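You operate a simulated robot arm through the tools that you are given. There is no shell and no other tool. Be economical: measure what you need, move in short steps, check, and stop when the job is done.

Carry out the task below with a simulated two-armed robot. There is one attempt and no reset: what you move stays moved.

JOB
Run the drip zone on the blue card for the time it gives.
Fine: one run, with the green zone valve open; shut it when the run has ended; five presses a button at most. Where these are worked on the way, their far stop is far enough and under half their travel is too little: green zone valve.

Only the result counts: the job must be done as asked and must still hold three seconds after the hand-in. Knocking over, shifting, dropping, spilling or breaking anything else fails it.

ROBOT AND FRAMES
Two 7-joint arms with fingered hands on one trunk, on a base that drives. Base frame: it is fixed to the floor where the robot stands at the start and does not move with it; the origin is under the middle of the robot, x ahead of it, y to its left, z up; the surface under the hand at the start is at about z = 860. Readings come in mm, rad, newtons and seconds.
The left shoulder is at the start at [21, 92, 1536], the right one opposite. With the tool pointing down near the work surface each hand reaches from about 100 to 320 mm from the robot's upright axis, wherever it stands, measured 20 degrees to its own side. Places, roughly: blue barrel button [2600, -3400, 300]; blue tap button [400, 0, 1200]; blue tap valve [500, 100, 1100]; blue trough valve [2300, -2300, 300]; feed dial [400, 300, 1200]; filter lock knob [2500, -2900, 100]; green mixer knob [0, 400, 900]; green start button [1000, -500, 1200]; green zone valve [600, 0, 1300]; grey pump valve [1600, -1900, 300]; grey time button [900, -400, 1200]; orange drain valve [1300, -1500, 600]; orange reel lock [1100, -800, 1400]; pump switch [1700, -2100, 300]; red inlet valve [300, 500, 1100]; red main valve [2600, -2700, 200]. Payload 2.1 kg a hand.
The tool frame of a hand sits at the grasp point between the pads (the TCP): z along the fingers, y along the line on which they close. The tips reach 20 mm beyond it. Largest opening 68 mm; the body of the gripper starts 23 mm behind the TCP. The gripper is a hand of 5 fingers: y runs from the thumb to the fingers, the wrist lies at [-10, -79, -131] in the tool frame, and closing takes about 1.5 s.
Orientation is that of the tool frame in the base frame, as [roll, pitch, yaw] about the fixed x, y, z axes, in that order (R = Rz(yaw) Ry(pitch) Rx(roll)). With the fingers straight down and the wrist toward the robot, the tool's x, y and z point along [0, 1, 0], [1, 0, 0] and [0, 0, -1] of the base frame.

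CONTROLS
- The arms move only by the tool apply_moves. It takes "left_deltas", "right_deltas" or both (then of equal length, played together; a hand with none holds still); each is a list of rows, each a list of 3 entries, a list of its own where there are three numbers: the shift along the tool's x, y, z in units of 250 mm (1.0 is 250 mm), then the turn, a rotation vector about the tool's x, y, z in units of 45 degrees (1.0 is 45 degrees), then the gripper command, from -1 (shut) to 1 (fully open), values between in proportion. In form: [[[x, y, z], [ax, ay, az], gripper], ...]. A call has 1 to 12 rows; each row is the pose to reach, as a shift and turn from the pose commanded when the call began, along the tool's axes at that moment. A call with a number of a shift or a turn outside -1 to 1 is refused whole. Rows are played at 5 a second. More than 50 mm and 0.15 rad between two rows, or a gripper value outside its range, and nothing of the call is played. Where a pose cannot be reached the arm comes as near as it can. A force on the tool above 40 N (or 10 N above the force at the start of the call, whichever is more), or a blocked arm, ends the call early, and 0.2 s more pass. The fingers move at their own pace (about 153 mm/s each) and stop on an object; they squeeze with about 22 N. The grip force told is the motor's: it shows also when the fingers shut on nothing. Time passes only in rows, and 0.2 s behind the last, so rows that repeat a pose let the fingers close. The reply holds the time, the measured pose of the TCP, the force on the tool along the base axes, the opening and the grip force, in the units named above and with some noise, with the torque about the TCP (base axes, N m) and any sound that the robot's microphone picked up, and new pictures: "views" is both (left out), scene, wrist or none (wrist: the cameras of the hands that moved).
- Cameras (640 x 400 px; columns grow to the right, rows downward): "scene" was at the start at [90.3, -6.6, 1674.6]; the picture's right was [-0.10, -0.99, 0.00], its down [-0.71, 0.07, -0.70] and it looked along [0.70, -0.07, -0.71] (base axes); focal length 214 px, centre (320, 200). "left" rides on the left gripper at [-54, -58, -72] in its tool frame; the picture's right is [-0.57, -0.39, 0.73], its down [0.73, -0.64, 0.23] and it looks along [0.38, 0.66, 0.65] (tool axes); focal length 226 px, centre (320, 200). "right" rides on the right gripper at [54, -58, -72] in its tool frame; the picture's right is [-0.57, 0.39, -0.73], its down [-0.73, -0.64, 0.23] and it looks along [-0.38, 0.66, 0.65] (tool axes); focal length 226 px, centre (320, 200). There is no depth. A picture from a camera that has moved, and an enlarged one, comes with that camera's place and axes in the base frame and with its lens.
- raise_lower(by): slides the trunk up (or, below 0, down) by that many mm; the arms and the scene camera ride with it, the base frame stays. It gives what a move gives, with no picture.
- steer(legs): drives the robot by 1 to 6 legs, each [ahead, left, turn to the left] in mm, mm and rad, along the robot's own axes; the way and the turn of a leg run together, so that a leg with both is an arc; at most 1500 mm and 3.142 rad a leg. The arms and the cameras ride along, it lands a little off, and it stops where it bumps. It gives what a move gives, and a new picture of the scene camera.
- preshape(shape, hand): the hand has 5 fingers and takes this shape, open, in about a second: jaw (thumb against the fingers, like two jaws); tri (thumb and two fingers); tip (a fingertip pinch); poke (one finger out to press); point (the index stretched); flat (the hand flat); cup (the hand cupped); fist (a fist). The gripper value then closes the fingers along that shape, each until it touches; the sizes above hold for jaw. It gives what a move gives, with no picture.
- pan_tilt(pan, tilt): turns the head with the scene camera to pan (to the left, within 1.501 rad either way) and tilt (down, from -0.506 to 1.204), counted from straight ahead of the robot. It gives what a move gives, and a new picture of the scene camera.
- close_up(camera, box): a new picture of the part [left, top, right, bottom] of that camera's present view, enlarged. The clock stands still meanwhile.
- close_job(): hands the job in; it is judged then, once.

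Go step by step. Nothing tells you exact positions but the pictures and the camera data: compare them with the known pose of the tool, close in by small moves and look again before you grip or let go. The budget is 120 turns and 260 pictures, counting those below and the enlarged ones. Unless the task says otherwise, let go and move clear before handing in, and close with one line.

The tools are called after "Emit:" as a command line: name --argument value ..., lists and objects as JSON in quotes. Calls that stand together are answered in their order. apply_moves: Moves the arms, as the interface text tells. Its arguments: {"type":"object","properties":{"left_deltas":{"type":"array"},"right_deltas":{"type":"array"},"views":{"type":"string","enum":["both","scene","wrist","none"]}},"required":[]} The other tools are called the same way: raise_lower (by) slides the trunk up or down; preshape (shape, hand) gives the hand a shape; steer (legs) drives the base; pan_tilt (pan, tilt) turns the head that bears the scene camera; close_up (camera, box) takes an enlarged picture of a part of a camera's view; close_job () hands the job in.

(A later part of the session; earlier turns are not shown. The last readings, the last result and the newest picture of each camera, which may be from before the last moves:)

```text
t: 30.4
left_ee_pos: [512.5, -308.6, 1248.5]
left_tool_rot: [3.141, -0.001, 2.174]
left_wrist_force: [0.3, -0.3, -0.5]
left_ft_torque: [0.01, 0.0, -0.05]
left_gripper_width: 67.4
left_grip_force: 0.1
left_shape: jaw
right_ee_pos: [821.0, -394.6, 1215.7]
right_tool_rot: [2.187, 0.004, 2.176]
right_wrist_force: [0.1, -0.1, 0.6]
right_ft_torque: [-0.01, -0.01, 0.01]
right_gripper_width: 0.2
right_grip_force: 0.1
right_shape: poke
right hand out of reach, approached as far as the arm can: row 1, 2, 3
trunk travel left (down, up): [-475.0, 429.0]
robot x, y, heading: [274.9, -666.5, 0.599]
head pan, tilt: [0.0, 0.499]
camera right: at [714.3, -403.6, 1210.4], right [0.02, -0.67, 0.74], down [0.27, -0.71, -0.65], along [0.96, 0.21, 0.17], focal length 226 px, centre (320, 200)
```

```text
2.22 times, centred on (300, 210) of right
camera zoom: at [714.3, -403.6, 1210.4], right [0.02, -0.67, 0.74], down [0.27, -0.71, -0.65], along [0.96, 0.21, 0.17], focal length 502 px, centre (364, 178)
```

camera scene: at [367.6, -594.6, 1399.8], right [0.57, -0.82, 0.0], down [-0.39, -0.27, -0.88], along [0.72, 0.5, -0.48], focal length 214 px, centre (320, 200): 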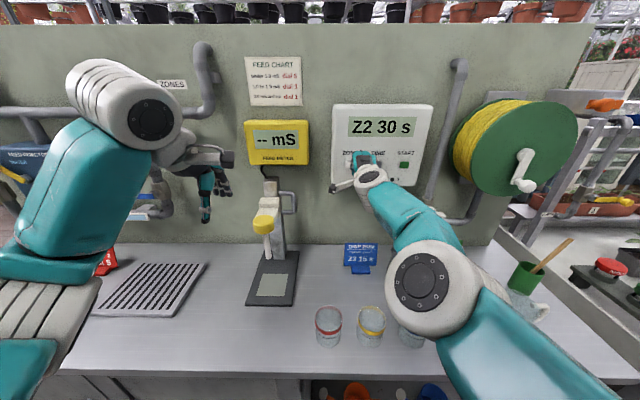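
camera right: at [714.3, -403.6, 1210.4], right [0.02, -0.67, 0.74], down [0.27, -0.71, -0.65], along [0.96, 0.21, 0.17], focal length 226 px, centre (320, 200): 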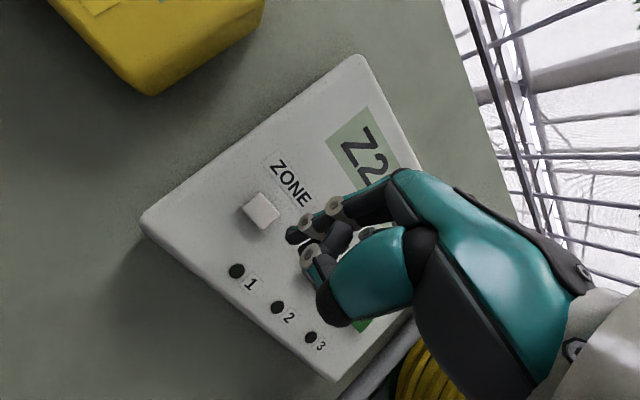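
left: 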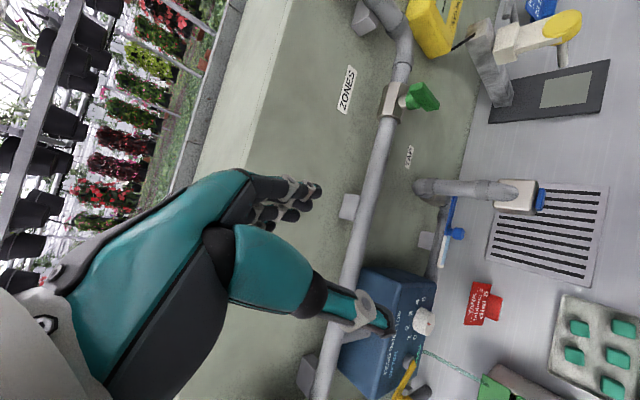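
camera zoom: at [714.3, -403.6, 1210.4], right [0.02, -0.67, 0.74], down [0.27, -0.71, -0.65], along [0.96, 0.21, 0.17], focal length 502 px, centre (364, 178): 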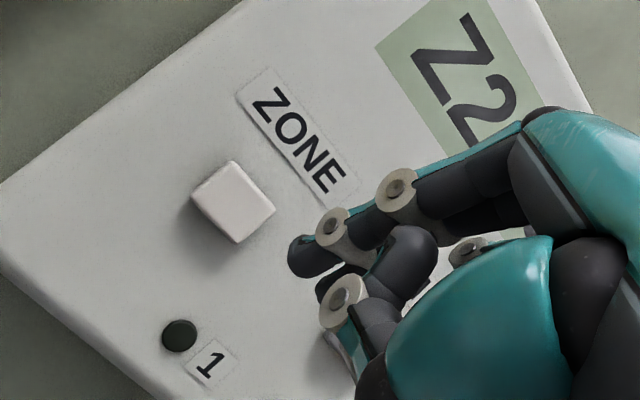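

The arm's at its tilt limit again. I'll ease the tilt by about 7° and lower the trunk 40 mm for margin, keeping the fingertip in place.

Emit:
raise_lower --by -40

Emit:
apply_moves --right_deltas '[[[0, 0.08, -0.05], [0.07, 0, 0], 1], [[0, 0.14, -0.05], [0.15, 0, 0], 1], [[0, 0.2, 0], [0.15, 0, 0], 1], [[0, 0.2, 0], [0.15, 0, 0], 1]]'

```text
t: 31.2
left_ee_pos: [512.3, -308.2, 1209.6]
left_tool_rot: [3.139, -0.001, 2.174]
left_wrist_force: [0.2, -0.3, -0.1]
left_ft_torque: [0.02, 0.03, 0.01]
left_gripper_width: 67.8
left_grip_force: 0.1
left_shape: jaw
right_ee_pos: [821.7, -392.8, 1170.5]
right_tool_rot: [2.199, 0.005, 2.172]
right_wrist_force: [-0.6, 0.0, -1.2]
right_ft_torque: [0.0, -0.01, -0.01]
right_gripper_width: 0.1
right_grip_force: 0.0
right_shape: poke
trunk travel left (down, up): [-435.0, 469.0]
robot x, y, heading: [274.9, -660.9, 0.602]
head pan, tilt: [0.0, 0.499]
```

```text
t: 32.2
left_ee_pos: [512.5, -308.5, 1208.9]
left_tool_rot: [-3.14, 0.0, 2.174]
left_wrist_force: [0.3, 0.4, 0.8]
left_ft_torque: [0.02, 0.03, 0.0]
left_gripper_width: 67.6
left_grip_force: 0.0
left_shape: jaw
right_ee_pos: [821.2, -397.2, 1211.8]
right_tool_rot: [2.315, 0.003, 2.176]
right_wrist_force: [0.5, -0.6, 0.7]
right_ft_torque: [-0.02, 0.06, 0.0]
right_gripper_width: 0.0
right_grip_force: 0.1
right_shape: poke
right hand out of reach, approached as far as the arm can: row 2, 3, 4
trunk travel left (down, up): [-435.0, 469.0]
robot x, y, heading: [274.4, -662.7, 0.603]
head pan, tilt: [0.0, 0.499]
camera scene: at [370.7, -592.5, 1359.6], right [0.57, -0.82, 0.0], down [-0.39, -0.27, -0.88], along [0.72, 0.5, -0.48], focal length 214 px, centre (320, 200)
camera right: at [714.4, -405.6, 1218.4], right [0.1, -0.62, 0.78], down [0.2, -0.76, -0.62], along [0.98, 0.22, 0.05], focal length 226 px, centre (320, 200)
```

scene: 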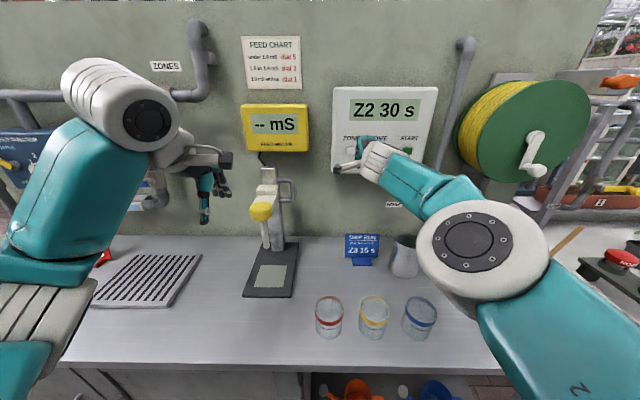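
right: 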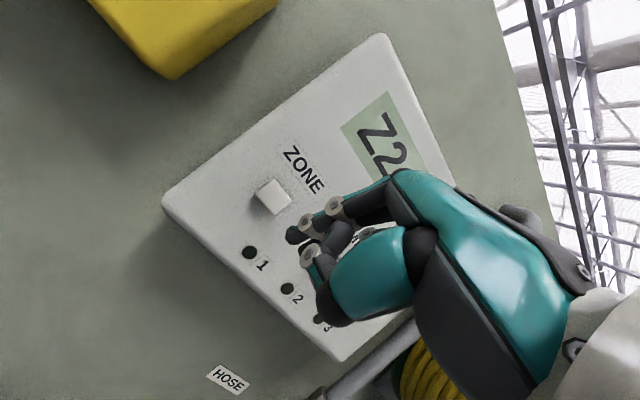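

The forward limit seems to be real arm reach (about 600 mm ahead). I'll pull the hand back a little and drive the base forward instead.

Emit:
apply_moves --right_deltas '[[[0, -0.08, -0.088], [0, 0, 0], 1], [[0, -0.08, -0.088], [0, 0, 0], 1]]' --views "none"

Emit:
steer --legs '[[70, 0, 0]]'

Emit:
close_up --camera "right" --box '[160, 100, 400, 300]'

```text
t: 32.8
left_ee_pos: [512.7, -308.8, 1209.0]
left_tool_rot: [-3.141, -0.002, 2.174]
left_wrist_force: [-0.8, 0.2, -0.2]
left_ft_torque: [-0.02, 0.02, 0.01]
left_gripper_width: 67.6
left_grip_force: 0.1
left_shape: jaw
right_ee_pos: [797.1, -416.5, 1213.1]
right_tool_rot: [2.317, 0.003, 2.173]
right_wrist_force: [-0.5, 0.0, -0.8]
right_ft_torque: [-0.02, 0.02, -0.01]
right_gripper_width: 0.1
right_grip_force: 0.1
right_shape: poke
trunk travel left (down, up): [-435.0, 469.0]
robot x, y, heading: [275.2, -659.0, 0.599]
head pan, tilt: [0.0, 0.499]
```

```text
t: 33.8
left_ee_pos: [572.0, -270.0, 1208.3]
left_tool_rot: [-3.141, 0.0, 2.173]
left_wrist_force: [0.1, 0.3, -0.5]
left_ft_torque: [-0.02, 0.0, 0.0]
left_gripper_width: 67.7
left_grip_force: 0.1
left_shape: jaw
right_ee_pos: [856.0, -376.6, 1211.4]
right_tool_rot: [2.316, 0.004, 2.173]
right_wrist_force: [-0.4, -0.5, 0.7]
right_ft_torque: [0.0, -0.02, -0.03]
right_gripper_width: 0.0
right_grip_force: 0.0
right_shape: poke
trunk travel left (down, up): [-435.0, 469.0]
robot x, y, heading: [334.2, -624.5, 0.605]
head pan, tilt: [0.0, 0.499]
camera scene: at [429.2, -552.7, 1359.5], right [0.57, -0.82, 0.0], down [-0.4, -0.27, -0.88], along [0.72, 0.5, -0.48], focal length 214 px, centre (320, 200)
```

scene: 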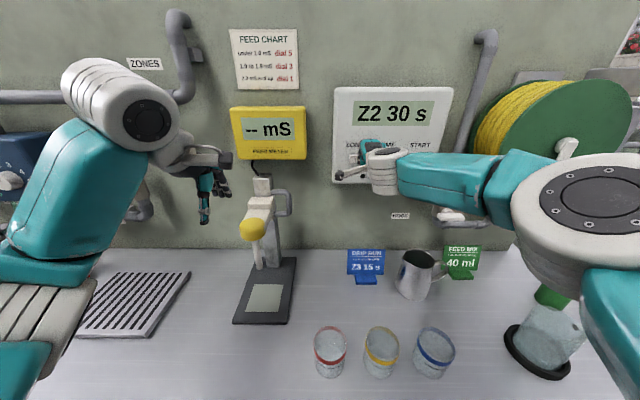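

```text
2.00 times, centred on (280, 200) of right
camera zoom: at [748.9, -384.6, 1218.0], right [0.1, -0.62, 0.78], down [0.2, -0.76, -0.62], along [0.98, 0.21, 0.05], focal length 452 px, centre (400, 200)
```

zoom: 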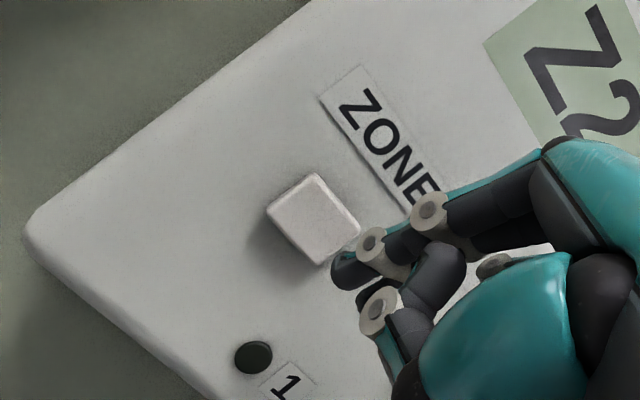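

The fingertip is about 28 mm from ZONE and 8 mm to its right. I'll align left and press straight in, then back off.

Emit:
apply_moves --right_deltas '[[[0.03, 0.02, 0.022], [0, 0, 0], 1], [[0.03, 0.06, 0.065], [0, 0, 0], 1], [[0.03, 0.076, 0.082], [0, 0, 0], 1], [[0.03, 0.087, 0.094], [0, 0, 0], 1], [[0.03, 0.087, 0.094], [0, 0, 0], 1]]'

Emit:
close_up --camera "right" --box '[160, 100, 400, 300]'

```text
t: 35.0
left_ee_pos: [569.5, -269.7, 1210.8]
left_tool_rot: [3.139, 0.0, 2.171]
left_wrist_force: [0.8, 0.0, 0.5]
left_ft_torque: [-0.02, 0.01, 0.02]
left_gripper_width: 67.5
left_grip_force: 0.0
left_shape: jaw
right_ee_pos: [874.5, -354.3, 1211.2]
right_tool_rot: [2.315, 0.003, 2.174]
right_wrist_force: [-6.8, -2.1, 2.8]
right_ft_torque: [-0.01, 0.0, 0.01]
right_gripper_width: 0.2
right_grip_force: 0.0
right_shape: poke
trunk travel left (down, up): [-435.0, 469.0]
robot x, y, heading: [332.2, -620.3, 0.604]
head pan, tilt: [0.0, 0.499]
heard: click
camera scene: at [426.7, -553.7, 1359.8], right [0.57, -0.82, 0.0], down [-0.39, -0.27, -0.88], along [0.72, 0.5, -0.48], focal length 214 px, centre (320, 200)
camera right: at [767.6, -363.1, 1218.4], right [0.1, -0.62, 0.78], down [0.2, -0.76, -0.62], along [0.98, 0.21, 0.05], focal length 226 px, centre (320, 200)
```

scene: 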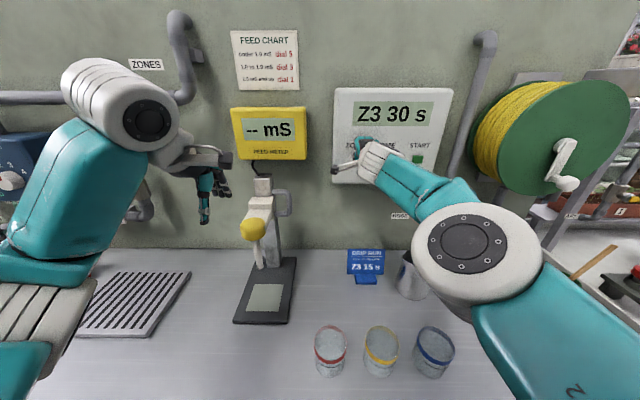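
right: 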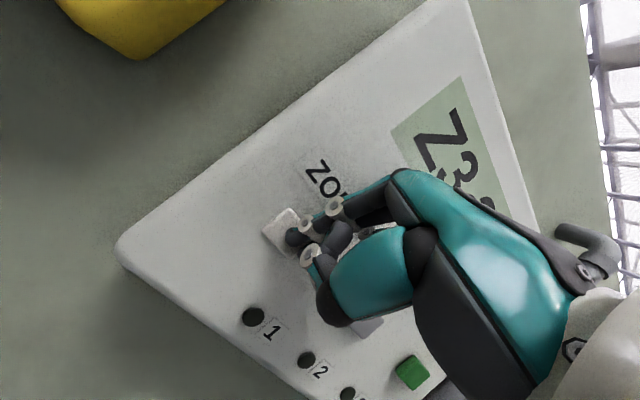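

```text
2.00 times, centred on (280, 200) of right
camera zoom: at [767.6, -363.1, 1218.4], right [0.1, -0.62, 0.78], down [0.2, -0.76, -0.62], along [0.98, 0.21, 0.05], focal length 452 px, centre (400, 200)
```

zoom: 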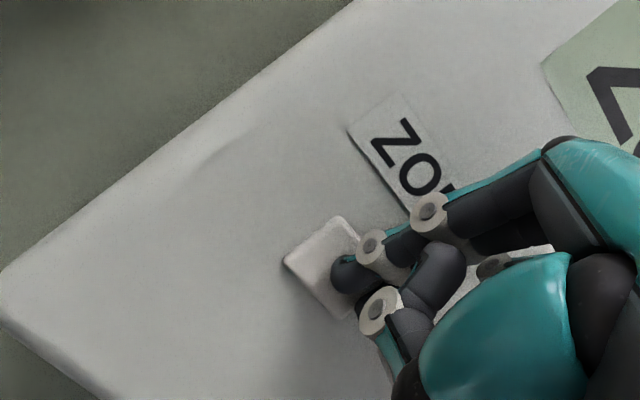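

ZONE clicked and the display shows Z3. Now back off and move 75 mm right to TIME.

Emit:
apply_moves --right_deltas '[[[0, -0.081, -0.088], [0, 0, 0], 1], [[-0.15, -0.081, -0.088], [0, 0, 0], 1], [[-0.3, -0.081, -0.088], [0, 0, 0], 1], [[-0.3, -0.081, -0.088], [0, 0, 0], 1]]' --views "wrist"

Emit:
close_up --camera "right" --box '[160, 100, 400, 300]'

```text
t: 36.0
left_ee_pos: [572.2, -268.3, 1208.2]
left_tool_rot: [-3.141, 0.0, 2.173]
left_wrist_force: [0.4, 0.2, 0.4]
left_ft_torque: [-0.01, -0.02, -0.01]
left_gripper_width: 67.8
left_grip_force: 0.0
left_shape: jaw
right_ee_pos: [892.2, -431.6, 1213.2]
right_tool_rot: [2.317, 0.003, 2.173]
right_wrist_force: [0.2, 0.7, 0.3]
right_ft_torque: [-0.02, 0.02, 0.0]
right_gripper_width: 0.0
right_grip_force: 0.1
right_shape: poke
trunk travel left (down, up): [-435.0, 469.0]
robot x, y, heading: [333.8, -622.3, 0.603]
head pan, tilt: [0.0, 0.499]
camera right: at [785.7, -438.4, 1218.5], right [0.1, -0.62, 0.78], down [0.2, -0.76, -0.62], along [0.98, 0.21, 0.05], focal length 226 px, centre (320, 200)
```

right: 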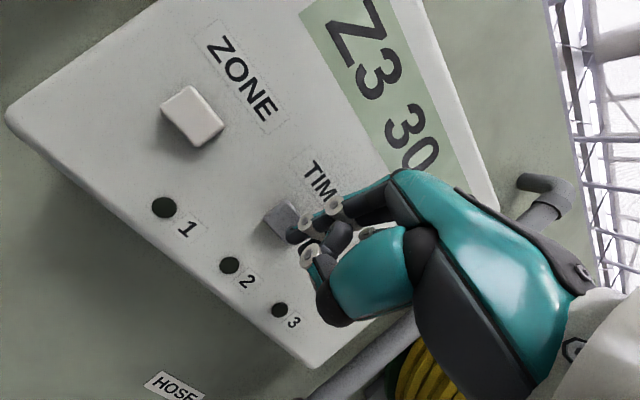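

```text
2.00 times, centred on (280, 200) of right
camera zoom: at [785.7, -438.4, 1218.5], right [0.1, -0.62, 0.78], down [0.2, -0.76, -0.62], along [0.98, 0.21, 0.05], focal length 452 px, centre (400, 200)
```

zoom: 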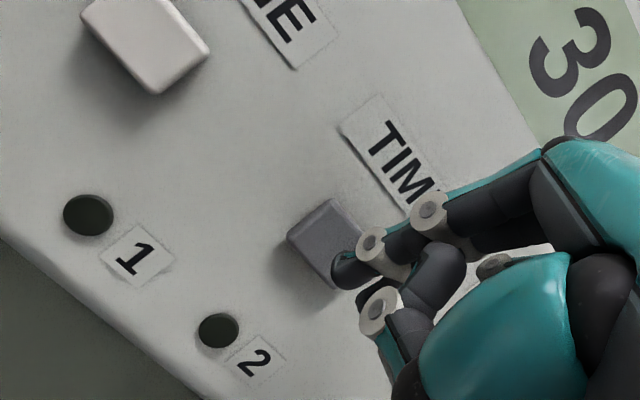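

The finger is aligned with TIME. Pressing once and backing off.

Emit:
apply_moves --right_deltas '[[[0, 0.05, 0.055], [0, 0, 0], 1], [[0, 0.073, 0.079], [0, 0, 0], 1], [[0, 0.086, 0.093], [0, 0, 0], 1], [[0, 0.086, 0.093], [0, 0, 0], 1], [[0, 0.04, 0.045], [0, 0, 0], 1], [[0, 0, 0], [0, 0, 0], 1], [[0, 0, 0], [0, 0, 0], 1]]' --views "scene"

Emit:
close_up --camera "scene" --box '[320, 80, 460, 190]'

```text
t: 37.6
left_ee_pos: [572.0, -268.7, 1208.5]
left_tool_rot: [-3.14, 0.0, 2.173]
left_wrist_force: [0.0, 0.1, 0.4]
left_ft_torque: [-0.03, 0.02, -0.01]
left_gripper_width: 67.6
left_grip_force: 0.0
left_shape: jaw
right_ee_pos: [895.0, -432.1, 1211.7]
right_tool_rot: [2.318, 0.004, 2.171]
right_wrist_force: [0.2, 0.3, 1.0]
right_ft_torque: [0.02, -0.02, 0.0]
right_gripper_width: 0.1
right_grip_force: 0.0
right_shape: poke
trunk travel left (down, up): [-435.0, 469.0]
robot x, y, heading: [330.3, -623.4, 0.602]
head pan, tilt: [0.0, 0.499]
heard: click
camera scene: at [428.5, -553.1, 1359.6], right [0.57, -0.82, 0.0], down [-0.4, -0.27, -0.88], along [0.72, 0.5, -0.48], focal length 214 px, centre (320, 200)
```

scene: 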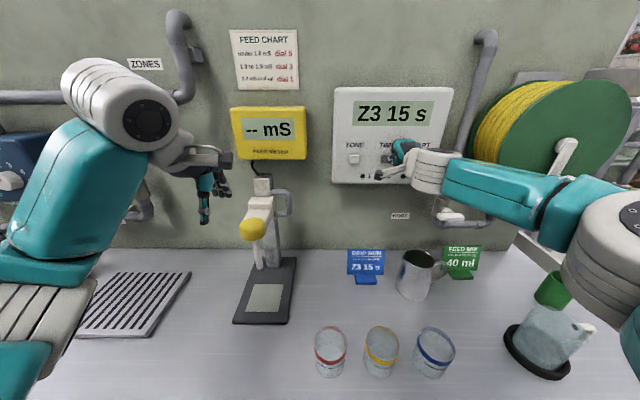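

```text
3.64 times, centred on (390, 135) of scene
camera zoom: at [428.5, -553.1, 1359.6], right [0.57, -0.82, 0.0], down [-0.4, -0.27, -0.88], along [0.72, 0.5, -0.48], focal length 780 px, centre (66, 436)
```

zoom: 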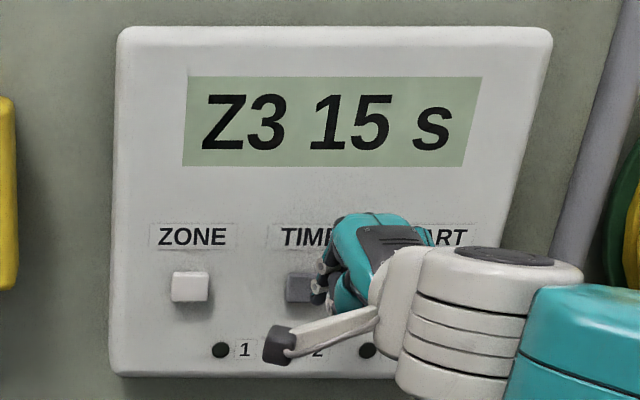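

The display reads Z3 15 s. Next the valve (about (615,52,1333)): I'll pull the right hand well back, raise the trunk and drive left to bring the valve before the left hand.

Emit:
apply_moves --right_deltas '[[[0, -0.08, -0.09], [0, 0, 0], 1], [[0, -0.16, -0.18], [0, 0, 0], 1], [[0, -0.24, -0.265], [0, 0, 0], 1], [[0, -0.325, -0.353], [0, 0, 0], 1], [[0, -0.325, -0.353], [0, 0, 0], 1]]' --views "none"

Emit:
raise_lower --by 100

Emit:
steer --legs '[[0, 200, 0]]'

Emit:
close_up --camera "left" --box '[0, 0, 640, 400]'

```text
t: 38.8
left_ee_pos: [570.7, -269.4, 1209.4]
left_tool_rot: [3.141, 0.001, 2.174]
left_wrist_force: [-0.2, 0.5, 0.0]
left_ft_torque: [-0.02, 0.01, -0.02]
left_gripper_width: 67.7
left_grip_force: 0.3
left_shape: jaw
right_ee_pos: [796.6, -501.9, 1213.5]
right_tool_rot: [2.318, 0.003, 2.173]
right_wrist_force: [-0.5, 0.7, -0.6]
right_ft_torque: [0.03, 0.02, 0.01]
right_gripper_width: 0.1
right_grip_force: 0.0
right_shape: poke
trunk travel left (down, up): [-435.0, 469.0]
robot x, y, heading: [331.5, -621.0, 0.598]
head pan, tilt: [0.0, 0.499]
```

```text
t: 40.1
left_ee_pos: [570.8, -269.2, 1307.6]
left_tool_rot: [-3.141, -0.001, 2.173]
left_wrist_force: [0.2, -0.7, 0.0]
left_ft_torque: [0.0, 0.0, -0.01]
left_gripper_width: 67.7
left_grip_force: 0.1
left_shape: jaw
right_ee_pos: [795.3, -498.5, 1312.8]
right_tool_rot: [2.317, 0.004, 2.174]
right_wrist_force: [0.1, -0.6, -0.2]
right_ft_torque: [0.02, -0.02, 0.02]
right_gripper_width: 0.0
right_grip_force: 0.0
right_shape: poke
trunk travel left (down, up): [-535.0, 369.0]
robot x, y, heading: [331.1, -623.1, 0.606]
head pan, tilt: [0.0, 0.499]
```

```text
t: 41.7
left_ee_pos: [460.7, -105.9, 1308.0]
left_tool_rot: [-3.141, 0.0, 2.169]
left_wrist_force: [0.1, 0.2, 0.3]
left_ft_torque: [0.03, -0.04, -0.01]
left_gripper_width: 67.7
left_grip_force: 0.0
left_shape: jaw
right_ee_pos: [683.7, -337.0, 1312.8]
right_tool_rot: [2.318, 0.006, 2.167]
right_wrist_force: [-0.4, -0.1, -0.5]
right_ft_torque: [-0.01, -0.04, 0.01]
right_gripper_width: 0.1
right_grip_force: 0.0
right_shape: poke
trunk travel left (down, up): [-535.0, 369.0]
robot x, y, heading: [223.6, -455.9, 0.599]
head pan, tilt: [0.0, 0.499]
camera scene: at [310.1, -394.3, 1460.0], right [0.56, -0.83, 0.0], down [-0.4, -0.27, -0.88], along [0.73, 0.49, -0.48], focal length 214 px, centre (320, 200)
```

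scene: 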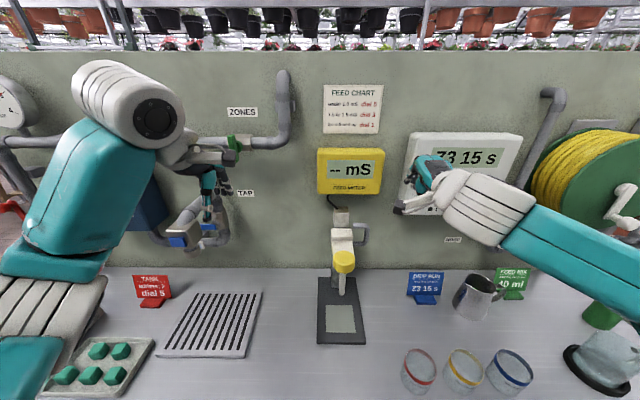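

```text
1.00 times, centred on (320, 200) of left (not enlarged: the box is as wide or as high as the picture)
camera zoom: at [442.2, -183.5, 1380.5], right [0.0, -0.69, -0.73], down [-0.94, 0.24, -0.23], along [0.34, 0.69, -0.65], focal length 226 px, centre (320, 200)
```

zoom: 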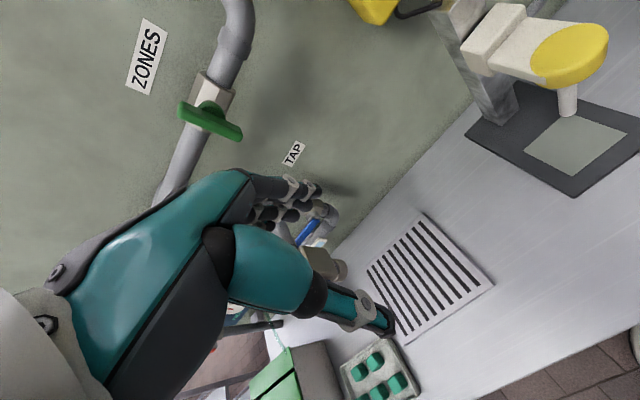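

The left camera shows the green lever clearly: hanging vertically, pivot about z 1335, lower end about z 1295, 594 mm ahead and 193 mm left. I'll give the left hand the poke shape and bring it, tilted 45°, in front of and just right of the lever.

Emit:
preshape --hand "left" --shape "poke"

Emit:
apply_moves --left_deltas '[[[0, 0.06, -0.01], [-0.143, 0, 0], 1], [[0, 0.12, -0.02], [-0.286, 0, 0], 1], [[0, 0.18, -0.03], [-0.429, 0, 0], 1], [[0, 0.24, -0.04], [-0.572, 0, 0], 1], [[0.01, 0.3, -0.04], [-0.715, 0, 0], 1], [[0.02, 0.37, -0.04], [-0.858, 0, 0], 1], [[0.03, 0.44, -0.04], [-1, 0, 0], 1], [[0.03, 0.44, -0.04], [-1, 0, 0], 1]]'

```text
t: 42.6
left_ee_pos: [461.0, -106.9, 1308.1]
left_tool_rot: [3.141, 0.0, 2.168]
left_wrist_force: [-0.6, -0.2, 0.0]
left_ft_torque: [0.01, 0.0, 0.01]
left_gripper_width: 0.1
left_grip_force: 0.1
left_shape: poke
right_ee_pos: [686.4, -338.1, 1312.3]
right_tool_rot: [2.317, 0.004, 2.172]
right_wrist_force: [-0.3, -0.7, -0.3]
right_ft_torque: [-0.02, 0.01, -0.02]
right_gripper_width: 0.1
right_grip_force: 0.0
right_shape: poke
trunk travel left (down, up): [-535.0, 369.0]
robot x, y, heading: [224.5, -455.5, 0.6]
head pan, tilt: [0.0, 0.499]
```

```text
t: 44.4
left_ee_pos: [546.1, -37.6, 1319.1]
left_tool_rot: [2.354, 0.0, 2.169]
left_wrist_force: [-0.8, -0.2, -0.2]
left_ft_torque: [-0.04, -0.03, 0.0]
left_gripper_width: 0.0
left_grip_force: 0.1
left_shape: poke
right_ee_pos: [684.6, -337.3, 1312.8]
right_tool_rot: [2.318, 0.004, 2.171]
right_wrist_force: [-0.5, 0.1, 0.3]
right_ft_torque: [0.02, -0.02, 0.01]
right_gripper_width: 0.0
right_grip_force: 0.0
right_shape: poke
trunk travel left (down, up): [-535.0, 369.0]
robot x, y, heading: [219.1, -461.9, 0.6]
head pan, tilt: [0.0, 0.499]
camera scene: at [310.6, -395.0, 1460.0], right [0.56, -0.83, 0.0], down [-0.4, -0.27, -0.88], along [0.73, 0.49, -0.48], focal length 214 px, centre (320, 200)
camera left: at [500.9, -134.2, 1328.1], right [0.52, -0.33, -0.79], down [-0.65, 0.44, -0.62], along [0.55, 0.83, 0.01], focal length 226 px, centre (320, 200)
```

scene: 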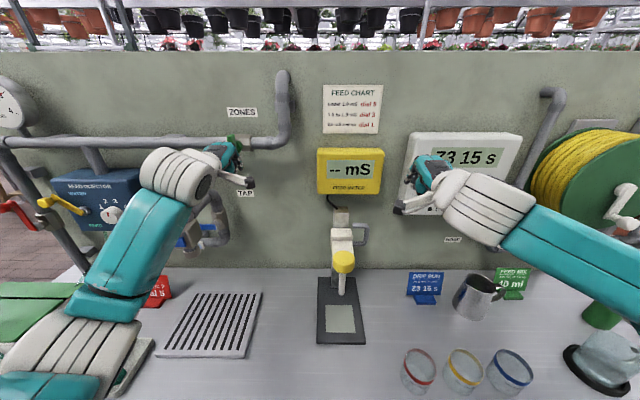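
left: 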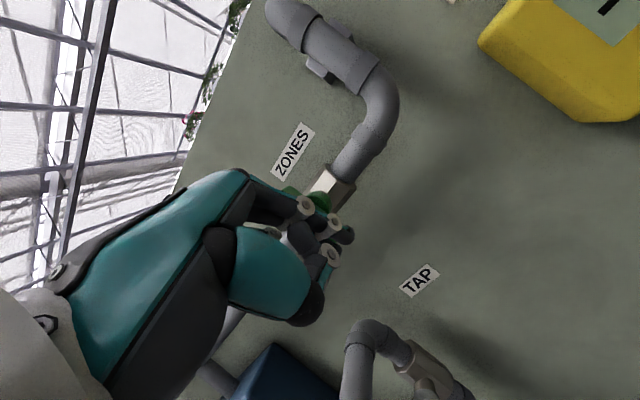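

Fingertip is at about (562,-29,1303). Let me enlarge to see it against the lever.

Emit:
close_up --camera "left" --box '[240, 140, 400, 280]'

Emit:
close_up --camera "scene" --box '[190, 110, 290, 200]'

```text
2.86 times, centred on (320, 210) of left
camera zoom: at [500.9, -134.2, 1328.1], right [0.52, -0.33, -0.79], down [-0.65, 0.44, -0.62], along [0.55, 0.83, 0.01], focal length 646 px, centre (320, 171)
```

zoom: 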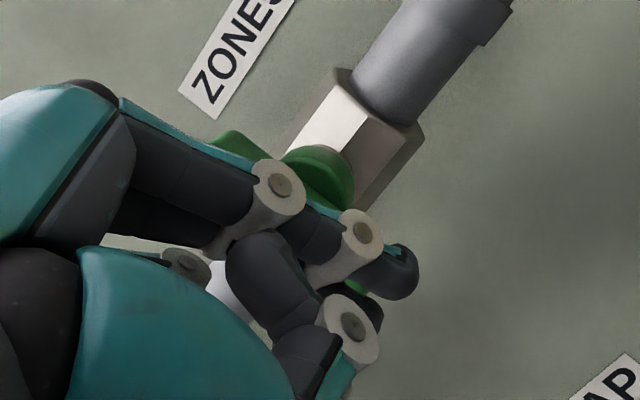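

```text
4.44 times, centred on (240, 155) of scene
camera zoom: at [310.6, -395.0, 1460.0], right [0.56, -0.83, 0.0], down [-0.4, -0.27, -0.88], along [0.73, 0.49, -0.48], focal length 953 px, centre (676, 400)
```

zoom: 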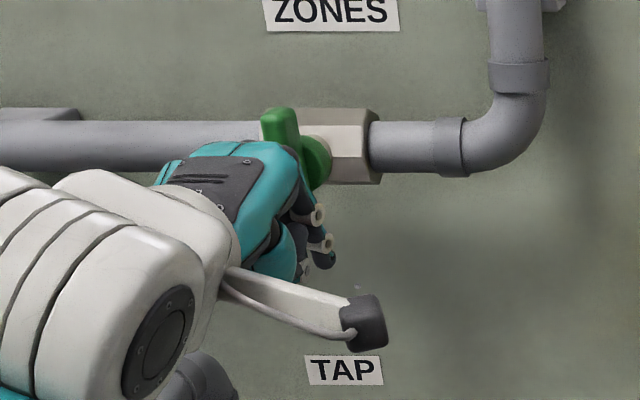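

The left index is the rightmost finger, so pushing the lever to the right from its left side keeps the rest of the hand clear. I'll try the "point" shape for a longer finger.

Emit:
preshape --hand "left" --shape "point"

Emit:
close_up --camera "left" --box '[220, 120, 460, 300]'

Emit:
close_up --camera "scene" --box '[190, 110, 290, 200]'

```text
t: 45.3
left_ee_pos: [546.5, -37.1, 1318.4]
left_tool_rot: [2.357, -0.001, 2.171]
left_wrist_force: [0.8, -0.4, 0.2]
left_ft_torque: [-0.01, 0.0, 0.01]
left_gripper_width: 0.0
left_grip_force: 0.1
left_shape: point
right_ee_pos: [685.0, -337.7, 1312.5]
right_tool_rot: [2.318, 0.004, 2.169]
right_wrist_force: [0.4, -0.1, 0.4]
right_ft_torque: [0.0, 0.02, 0.01]
right_gripper_width: 0.0
right_grip_force: 0.0
right_shape: poke
trunk travel left (down, up): [-535.0, 369.0]
robot x, y, heading: [221.2, -458.0, 0.598]
head pan, tilt: [0.0, 0.499]
```

```text
2.22 times, centred on (340, 210) of left
camera zoom: at [500.8, -134.3, 1328.3], right [0.52, -0.33, -0.79], down [-0.65, 0.44, -0.62], along [0.55, 0.83, 0.01], focal length 502 px, centre (276, 178)
```

zoom: 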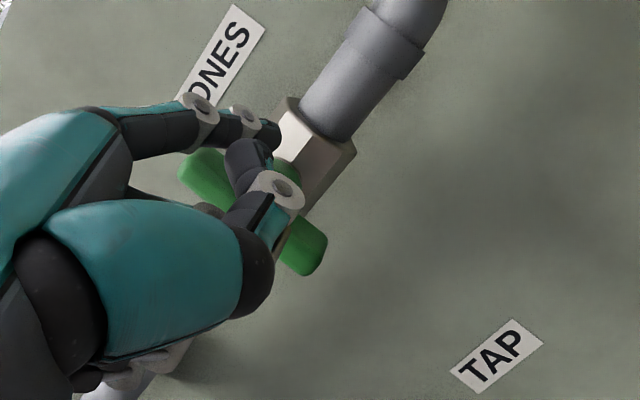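

```text
4.44 times, centred on (240, 155) of scene
camera zoom: at [310.6, -395.0, 1460.0], right [0.56, -0.83, 0.0], down [-0.4, -0.27, -0.88], along [0.73, 0.49, -0.48], focal length 953 px, centre (676, 400)
```

zoom: 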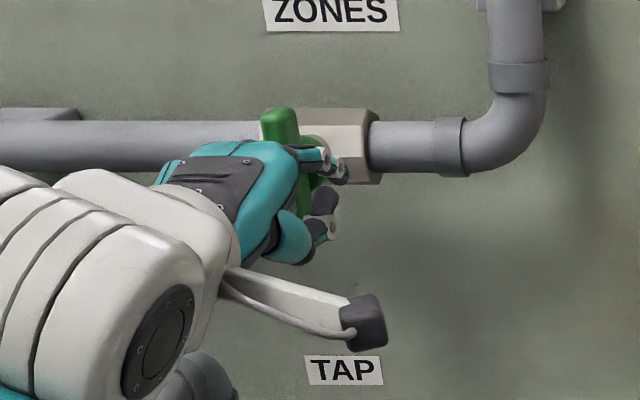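

The stretched index now points nearly level, its tip about 51 mm ahead of and 21 mm above the TCP. I'll shift the hand 75 mm left and 35 mm down, so the finger is left of the lever's lower half, and look again.

Emit:
apply_moves --left_deltas '[[[0.1, -0.03, 0.03], [0, 0, 0], 1], [[0.2, -0.07, 0.07], [0, 0, 0], 1], [[0.3, -0.1, 0.1], [0, 0, 0], 1], [[0.3, -0.1, 0.1], [0, 0, 0], 1]]' --views "wrist"

Emit:
close_up --camera "scene" --box '[190, 110, 290, 200]'

Emit:
close_up --camera "left" --box '[220, 120, 460, 300]'

```text
t: 46.3
left_ee_pos: [503.8, 24.0, 1283.5]
left_tool_rot: [2.359, 0.0, 2.169]
left_wrist_force: [0.0, -0.3, -0.1]
left_ft_torque: [-0.03, 0.0, 0.01]
left_gripper_width: 0.0
left_grip_force: 0.0
left_shape: point
right_ee_pos: [685.0, -337.8, 1313.4]
right_tool_rot: [2.317, 0.004, 2.17]
right_wrist_force: [-0.1, 0.6, 0.1]
right_ft_torque: [-0.01, 0.0, 0.0]
right_gripper_width: 0.0
right_grip_force: 0.0
right_shape: poke
trunk travel left (down, up): [-535.0, 369.0]
robot x, y, heading: [219.7, -462.3, 0.603]
head pan, tilt: [0.0, 0.499]
camera left: at [458.3, -71.7, 1293.3], right [0.52, -0.33, -0.79], down [-0.65, 0.44, -0.62], along [0.55, 0.83, 0.01], focal length 226 px, centre (320, 200)
```

left: 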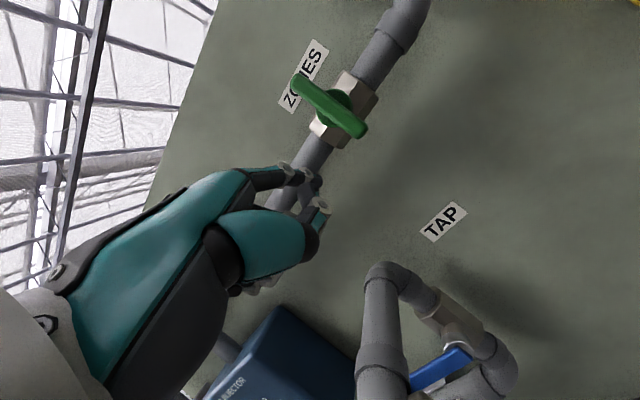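

```text
4.44 times, centred on (240, 155) of scene
camera zoom: at [310.6, -395.0, 1460.0], right [0.56, -0.83, 0.0], down [-0.4, -0.27, -0.88], along [0.73, 0.49, -0.48], focal length 953 px, centre (676, 400)
```

zoom: 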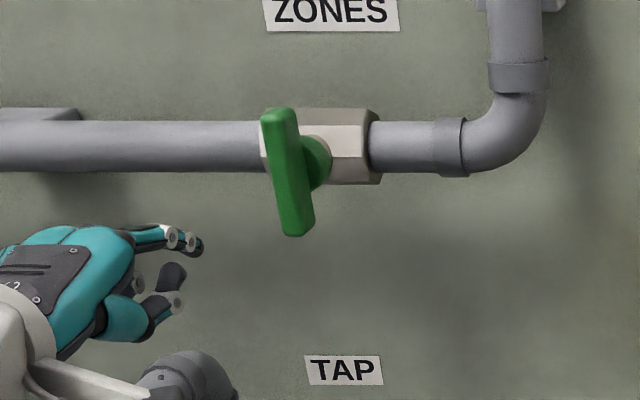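

```text
2.22 times, centred on (340, 210) of left
camera zoom: at [458.3, -71.7, 1293.3], right [0.52, -0.33, -0.79], down [-0.65, 0.44, -0.62], along [0.55, 0.83, 0.01], focal length 502 px, centre (276, 178)
```

zoom: 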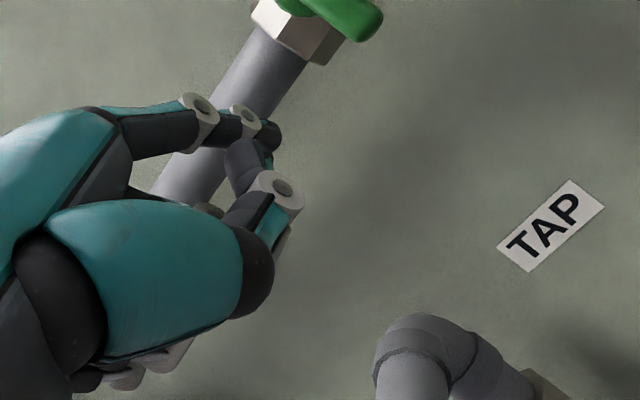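

Now both views are clear: the lever spans z 1302–1362 at (596,31), and the fingertip is at (549,43,1304), 37 mm left and 32 mm short of it. I'll slide the fingertip forward beside the lever's lower half.

Emit:
apply_moves --left_deltas '[[[0, 0.06, 0.035], [0, 0, 0], 1], [[0, 0.116, 0.071], [0, 0, 0], 1], [[-0.06, 0.116, 0.071], [0, 0, 0], 1], [[-0.06, 0.116, 0.071], [0, 0, 0], 1]]' --views "wrist"

Emit:
close_up --camera "scene" --box '[190, 110, 290, 200]'

Emit:
close_up --camera "left" --box '[220, 100, 460, 280]'

```text
t: 47.3
left_ee_pos: [539.6, 29.3, 1292.7]
left_tool_rot: [2.357, 0.002, 2.168]
left_wrist_force: [-0.4, 0.4, -0.6]
left_ft_torque: [-0.02, -0.02, 0.02]
left_gripper_width: 0.0
left_grip_force: 0.0
left_shape: point
right_ee_pos: [685.7, -337.5, 1312.9]
right_tool_rot: [2.319, 0.003, 2.173]
right_wrist_force: [0.4, 0.3, 0.2]
right_ft_torque: [0.03, 0.02, 0.01]
right_gripper_width: 0.0
right_grip_force: 0.1
right_shape: poke
trunk travel left (down, up): [-535.0, 369.0]
robot x, y, heading: [221.9, -455.7, 0.593]
head pan, tilt: [0.0, 0.499]
camera left: at [494.7, -67.5, 1301.4], right [0.52, -0.33, -0.79], down [-0.65, 0.44, -0.62], along [0.55, 0.83, 0.01], focal length 226 px, centre (320, 200)
```

left: 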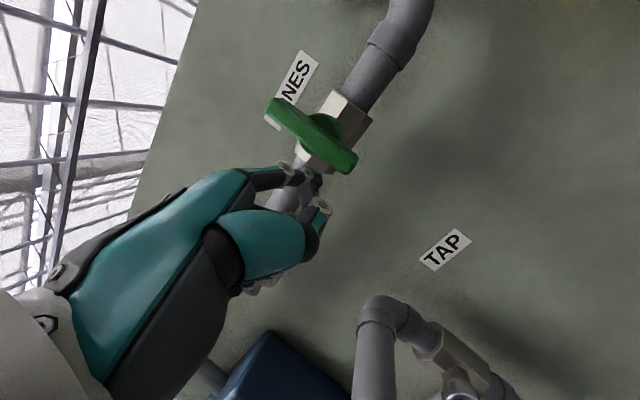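

```text
4.44 times, centred on (240, 155) of scene
camera zoom: at [310.6, -394.9, 1460.0], right [0.56, -0.83, 0.0], down [-0.4, -0.27, -0.88], along [0.73, 0.49, -0.48], focal length 953 px, centre (676, 400)
```

zoom: 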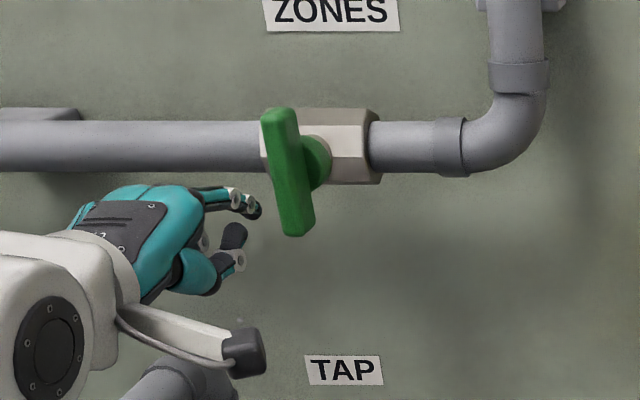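

```text
2.22 times, centred on (340, 190) of left
camera zoom: at [494.7, -67.5, 1301.4], right [0.52, -0.33, -0.79], down [-0.65, 0.44, -0.62], along [0.55, 0.83, 0.01], focal length 502 px, centre (276, 222)
```

zoom: 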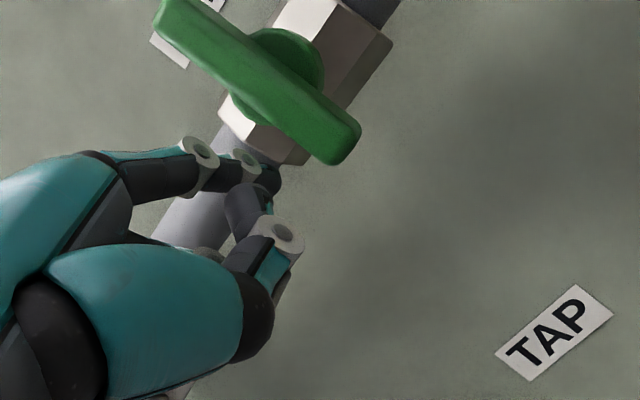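

The fingertip sits about 9 mm left of the lever's lower half. I'll push it right and round in an arc about its pivot.

Emit:
apply_moves --left_deltas '[[[-0.028, 0, 0], [0, 0, 0], 1], [[-0.056, -0.006, 0.006], [0, 0, 0], 1], [[-0.086, -0.013, 0.013], [0, 0, 0], 1], [[-0.116, -0.008, 0.008], [0, 0, 0], 1], [[-0.14, 0.003, -0.003], [0, 0, 0], 1], [[-0.172, 0.024, -0.024], [0, 0, 0], 1], [[-0.18, 0.034, -0.034], [0, 0, 0], 1], [[-0.18, 0.034, -0.034], [0, 0, 0], 1]]' --views "wrist"

Emit:
close_up --camera "scene" --box '[190, 110, 290, 200]'

```text
t: 49.1
left_ee_pos: [565.7, -7.4, 1302.8]
left_tool_rot: [2.356, 0.0, 2.168]
left_wrist_force: [-2.1, 0.5, -3.0]
left_ft_torque: [-0.02, 0.05, 0.04]
left_gripper_width: 63.2
left_grip_force: 0.0
left_shape: point
right_ee_pos: [684.2, -337.5, 1313.4]
right_tool_rot: [2.318, 0.004, 2.171]
right_wrist_force: [-0.6, 0.5, -0.1]
right_ft_torque: [-0.01, 0.03, 0.02]
right_gripper_width: 0.1
right_grip_force: 0.0
right_shape: poke
trunk travel left (down, up): [-535.0, 369.0]
robot x, y, heading: [223.6, -456.2, 0.599]
head pan, tilt: [0.0, 0.499]
camera left: at [520.3, -104.0, 1311.9], right [0.52, -0.33, -0.79], down [-0.65, 0.44, -0.62], along [0.55, 0.83, 0.01], focal length 226 px, centre (320, 200)
```

left: 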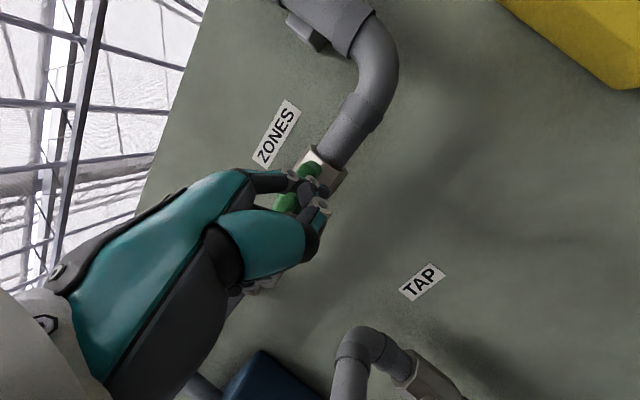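

```text
4.44 times, centred on (240, 155) of scene
camera zoom: at [310.3, -394.8, 1460.0], right [0.56, -0.83, 0.0], down [-0.4, -0.27, -0.88], along [0.73, 0.49, -0.48], focal length 953 px, centre (676, 400)
```

zoom: 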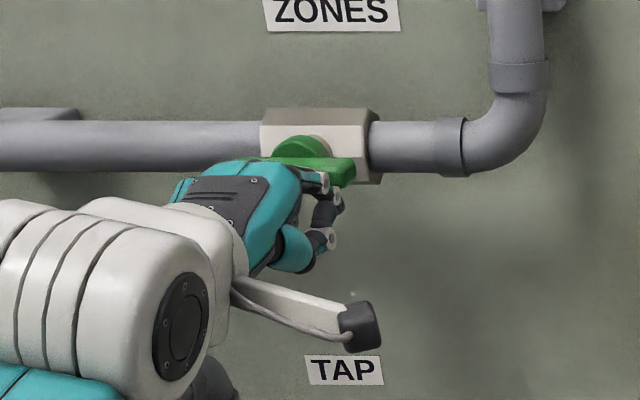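

The lever's now level along the pipe. A small extra upward nudge to make sure it's at its stop, then back straight out.

Emit:
apply_moves --left_deltas '[[[0, 0.012, -0.012], [0, 0, 0], 1], [[0, 0.02, -0.02], [0, 0, 0], 1], [[0, 0.02, -0.02], [0, 0, 0], 1]]' --views "none"

Emit:
apply_moves --left_deltas '[[[0, -0.03, 0.03], [0, 0, 0], 1], [[0, -0.12, -0.06], [0, 0, 0], 1], [[0, -0.22, -0.16], [0, 0, 0], 1], [[0.1, -0.3, -0.22], [0, 0, 0], 1], [[0.1, -0.3, -0.22], [0, 0, 0], 1]]' --views "wrist"

Emit:
close_up --camera "scene" --box '[190, 110, 290, 200]'

```text
t: 49.9
left_ee_pos: [565.2, -8.6, 1310.1]
left_tool_rot: [2.358, 0.0, 2.171]
left_wrist_force: [-3.4, -2.7, -5.1]
left_ft_torque: [0.0, 0.12, -0.03]
left_gripper_width: 63.4
left_grip_force: 0.1
left_shape: point
right_ee_pos: [684.2, -338.3, 1312.4]
right_tool_rot: [2.318, 0.003, 2.171]
right_wrist_force: [0.5, 0.5, 0.3]
right_ft_torque: [-0.03, -0.02, 0.02]
right_gripper_width: 0.0
right_grip_force: 0.1
right_shape: poke
trunk travel left (down, up): [-535.0, 369.0]
robot x, y, heading: [221.6, -457.4, 0.596]
head pan, tilt: [0.0, 0.499]
```

```text
t: 51.1
left_ee_pos: [474.2, -38.9, 1298.1]
left_tool_rot: [2.357, 0.0, 2.17]
left_wrist_force: [0.2, 0.3, -0.1]
left_ft_torque: [0.01, 0.02, 0.0]
left_gripper_width: 63.5
left_grip_force: 0.1
left_shape: point
right_ee_pos: [685.3, -337.9, 1313.1]
right_tool_rot: [2.317, 0.004, 2.17]
right_wrist_force: [0.0, -0.8, -0.2]
right_ft_torque: [0.0, 0.01, 0.0]
right_gripper_width: 0.1
right_grip_force: 0.1
right_shape: poke
trunk travel left (down, up): [-535.0, 369.0]
robot x, y, heading: [221.0, -460.8, 0.601]
head pan, tilt: [0.0, 0.499]
camera left: at [429.4, -134.5, 1307.4], right [0.52, -0.33, -0.79], down [-0.65, 0.44, -0.62], along [0.55, 0.83, 0.01], focal length 226 px, centre (320, 200)
```

left: 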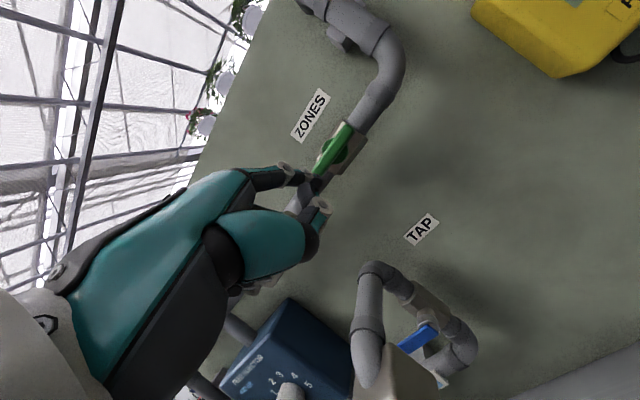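

```text
4.44 times, centred on (240, 155) of scene
camera zoom: at [310.7, -395.0, 1460.0], right [0.56, -0.83, 0.0], down [-0.4, -0.27, -0.88], along [0.73, 0.49, -0.48], focal length 953 px, centre (676, 400)
```

zoom: 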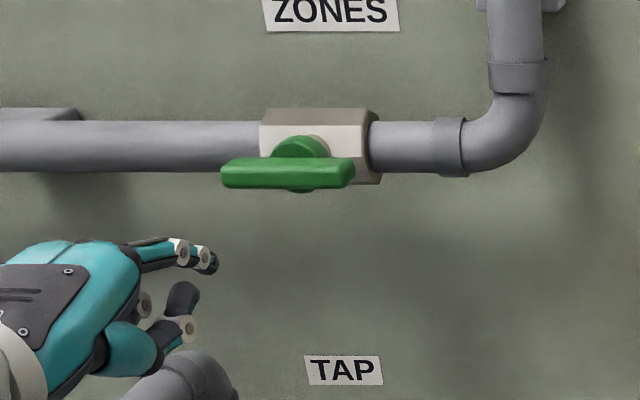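

The valve is fully open. I'll tuck the left hand back and aside, then drive right and slightly forward and lower the trunk for the START button.

Emit:
apply_moves --left_deltas '[[[0.1, -0.05, -0.05], [0, 0, 0], 1], [[0.2, -0.1, -0.1], [0, 0, 0], 1], [[0.3, -0.15, -0.15], [0, 0, 0], 1], [[0.4, -0.2, -0.2], [0, 0, 0], 1], [[0.4, -0.2, -0.2], [0, 0, 0], 1]]' --views "none"

Emit:
steer --legs '[[0, -230, 0], [35, 0, 0]]'

Emit:
raise_lower --by -100

Emit:
close_up --camera "right" --box '[0, 0, 640, 400]'

```text
t: 52.3
left_ee_pos: [360.5, 3.5, 1298.7]
left_tool_rot: [2.356, 0.0, 2.169]
left_wrist_force: [-0.1, -1.0, -0.4]
left_ft_torque: [0.0, -0.03, 0.04]
left_gripper_width: 63.2
left_grip_force: 0.0
left_shape: point
right_ee_pos: [684.7, -337.1, 1312.6]
right_tool_rot: [2.318, 0.003, 2.172]
right_wrist_force: [0.1, 0.3, -0.2]
right_ft_torque: [-0.01, -0.03, 0.03]
right_gripper_width: 0.1
right_grip_force: 0.0
right_shape: poke
trunk travel left (down, up): [-535.0, 369.0]
robot x, y, heading: [220.1, -453.8, 0.601]
head pan, tilt: [0.0, 0.499]
```

```text
t: 54.5
left_ee_pos: [521.4, -167.0, 1298.0]
left_tool_rot: [2.358, 0.0, 2.173]
left_wrist_force: [-0.4, -0.2, -0.3]
left_ft_torque: [0.02, -0.01, 0.03]
left_gripper_width: 63.5
left_grip_force: 0.0
left_shape: point
right_ee_pos: [844.0, -509.5, 1312.5]
right_tool_rot: [2.319, 0.003, 2.173]
right_wrist_force: [0.3, -0.1, -0.6]
right_ft_torque: [0.01, 0.01, 0.02]
right_gripper_width: 0.1
right_grip_force: 0.0
right_shape: poke
trunk travel left (down, up): [-535.0, 369.0]
robot x, y, heading: [383.9, -631.6, 0.599]
head pan, tilt: [0.0, 0.499]
camera scene: at [471.7, -567.0, 1459.9], right [0.57, -0.82, 0.0], down [-0.4, -0.27, -0.88], along [0.72, 0.5, -0.48], focal length 214 px, centre (320, 200)
```

scene: 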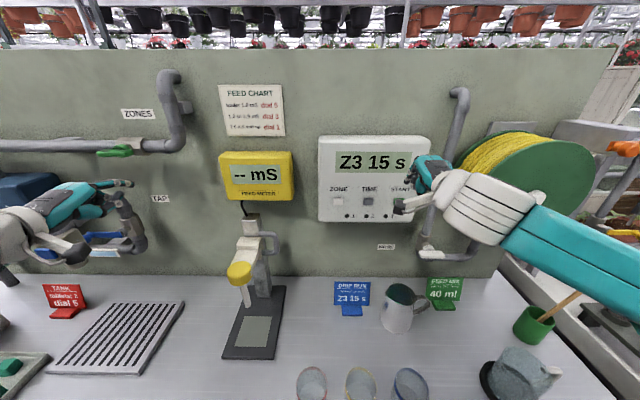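

```text
t: 55.9
left_ee_pos: [519.4, -167.9, 1198.8]
left_tool_rot: [2.357, 0.0, 2.174]
left_wrist_force: [0.1, -0.1, -0.5]
left_ft_torque: [0.05, 0.01, 0.02]
left_gripper_width: 63.4
left_grip_force: 0.0
left_shape: point
right_ee_pos: [843.8, -509.9, 1213.8]
right_tool_rot: [2.318, 0.004, 2.173]
right_wrist_force: [-0.3, 0.3, 0.7]
right_ft_torque: [-0.03, -0.01, -0.03]
right_gripper_width: 0.1
right_grip_force: 0.1
right_shape: poke
trunk travel left (down, up): [-435.0, 469.0]
robot x, y, heading: [380.2, -632.0, 0.601]
head pan, tilt: [0.0, 0.499]
```

```text
1.00 times, centred on (320, 200) of right (not enlarged: the box is as wide or as high as the picture)
camera zoom: at [738.3, -517.4, 1219.4], right [0.1, -0.62, 0.78], down [0.2, -0.76, -0.62], along [0.98, 0.21, 0.05], focal length 226 px, centre (320, 200)
```

zoom: 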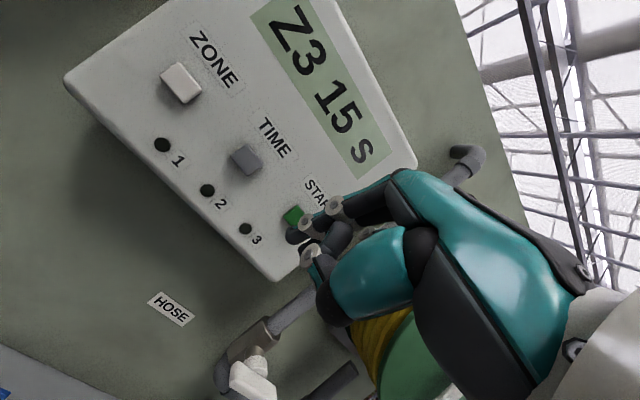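

START triangulates to (972,-462,1199), about 114 mm ahead and 36 mm right of the fingertip. I'll approach to about 24 mm off.

Emit:
apply_moves --right_deltas '[[[-0.06, 0.078, 0.091], [0, 0, 0], 1], [[-0.12, 0.156, 0.182], [0, 0, 0], 1], [[-0.144, 0.235, 0.273], [0, 0, 0], 1], [[-0.144, 0.235, 0.273], [0, 0, 0], 1]]' --views "none"

Emit:
close_up --camera "right" --box '[160, 100, 400, 300]'

```text
t: 56.9
left_ee_pos: [520.8, -168.0, 1198.9]
left_tool_rot: [2.356, 0.0, 2.172]
left_wrist_force: [-0.3, -0.2, 0.3]
left_ft_torque: [-0.01, -0.01, 0.0]
left_gripper_width: 63.2
left_grip_force: 0.1
left_shape: point
right_ee_pos: [940.7, -489.8, 1210.3]
right_tool_rot: [2.317, 0.003, 2.174]
right_wrist_force: [-0.1, 0.2, -0.3]
right_ft_torque: [0.0, -0.01, 0.01]
right_gripper_width: 0.0
right_grip_force: 0.1
right_shape: poke
trunk travel left (down, up): [-435.0, 469.0]
robot x, y, heading: [383.7, -632.3, 0.601]
head pan, tilt: [0.0, 0.499]
```

```text
2.00 times, centred on (280, 200) of right
camera zoom: at [833.5, -497.7, 1217.0], right [0.1, -0.62, 0.78], down [0.2, -0.76, -0.62], along [0.98, 0.21, 0.05], focal length 452 px, centre (400, 200)
```

zoom: 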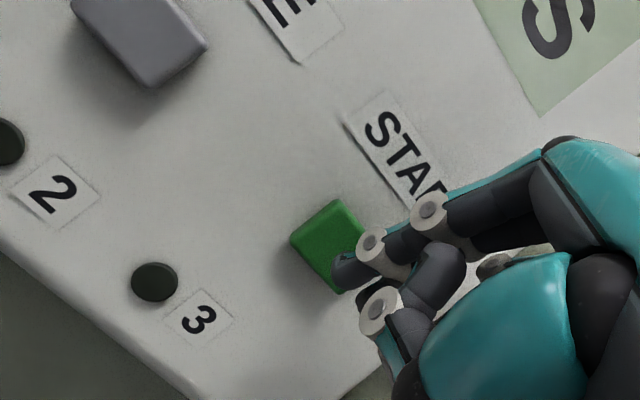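

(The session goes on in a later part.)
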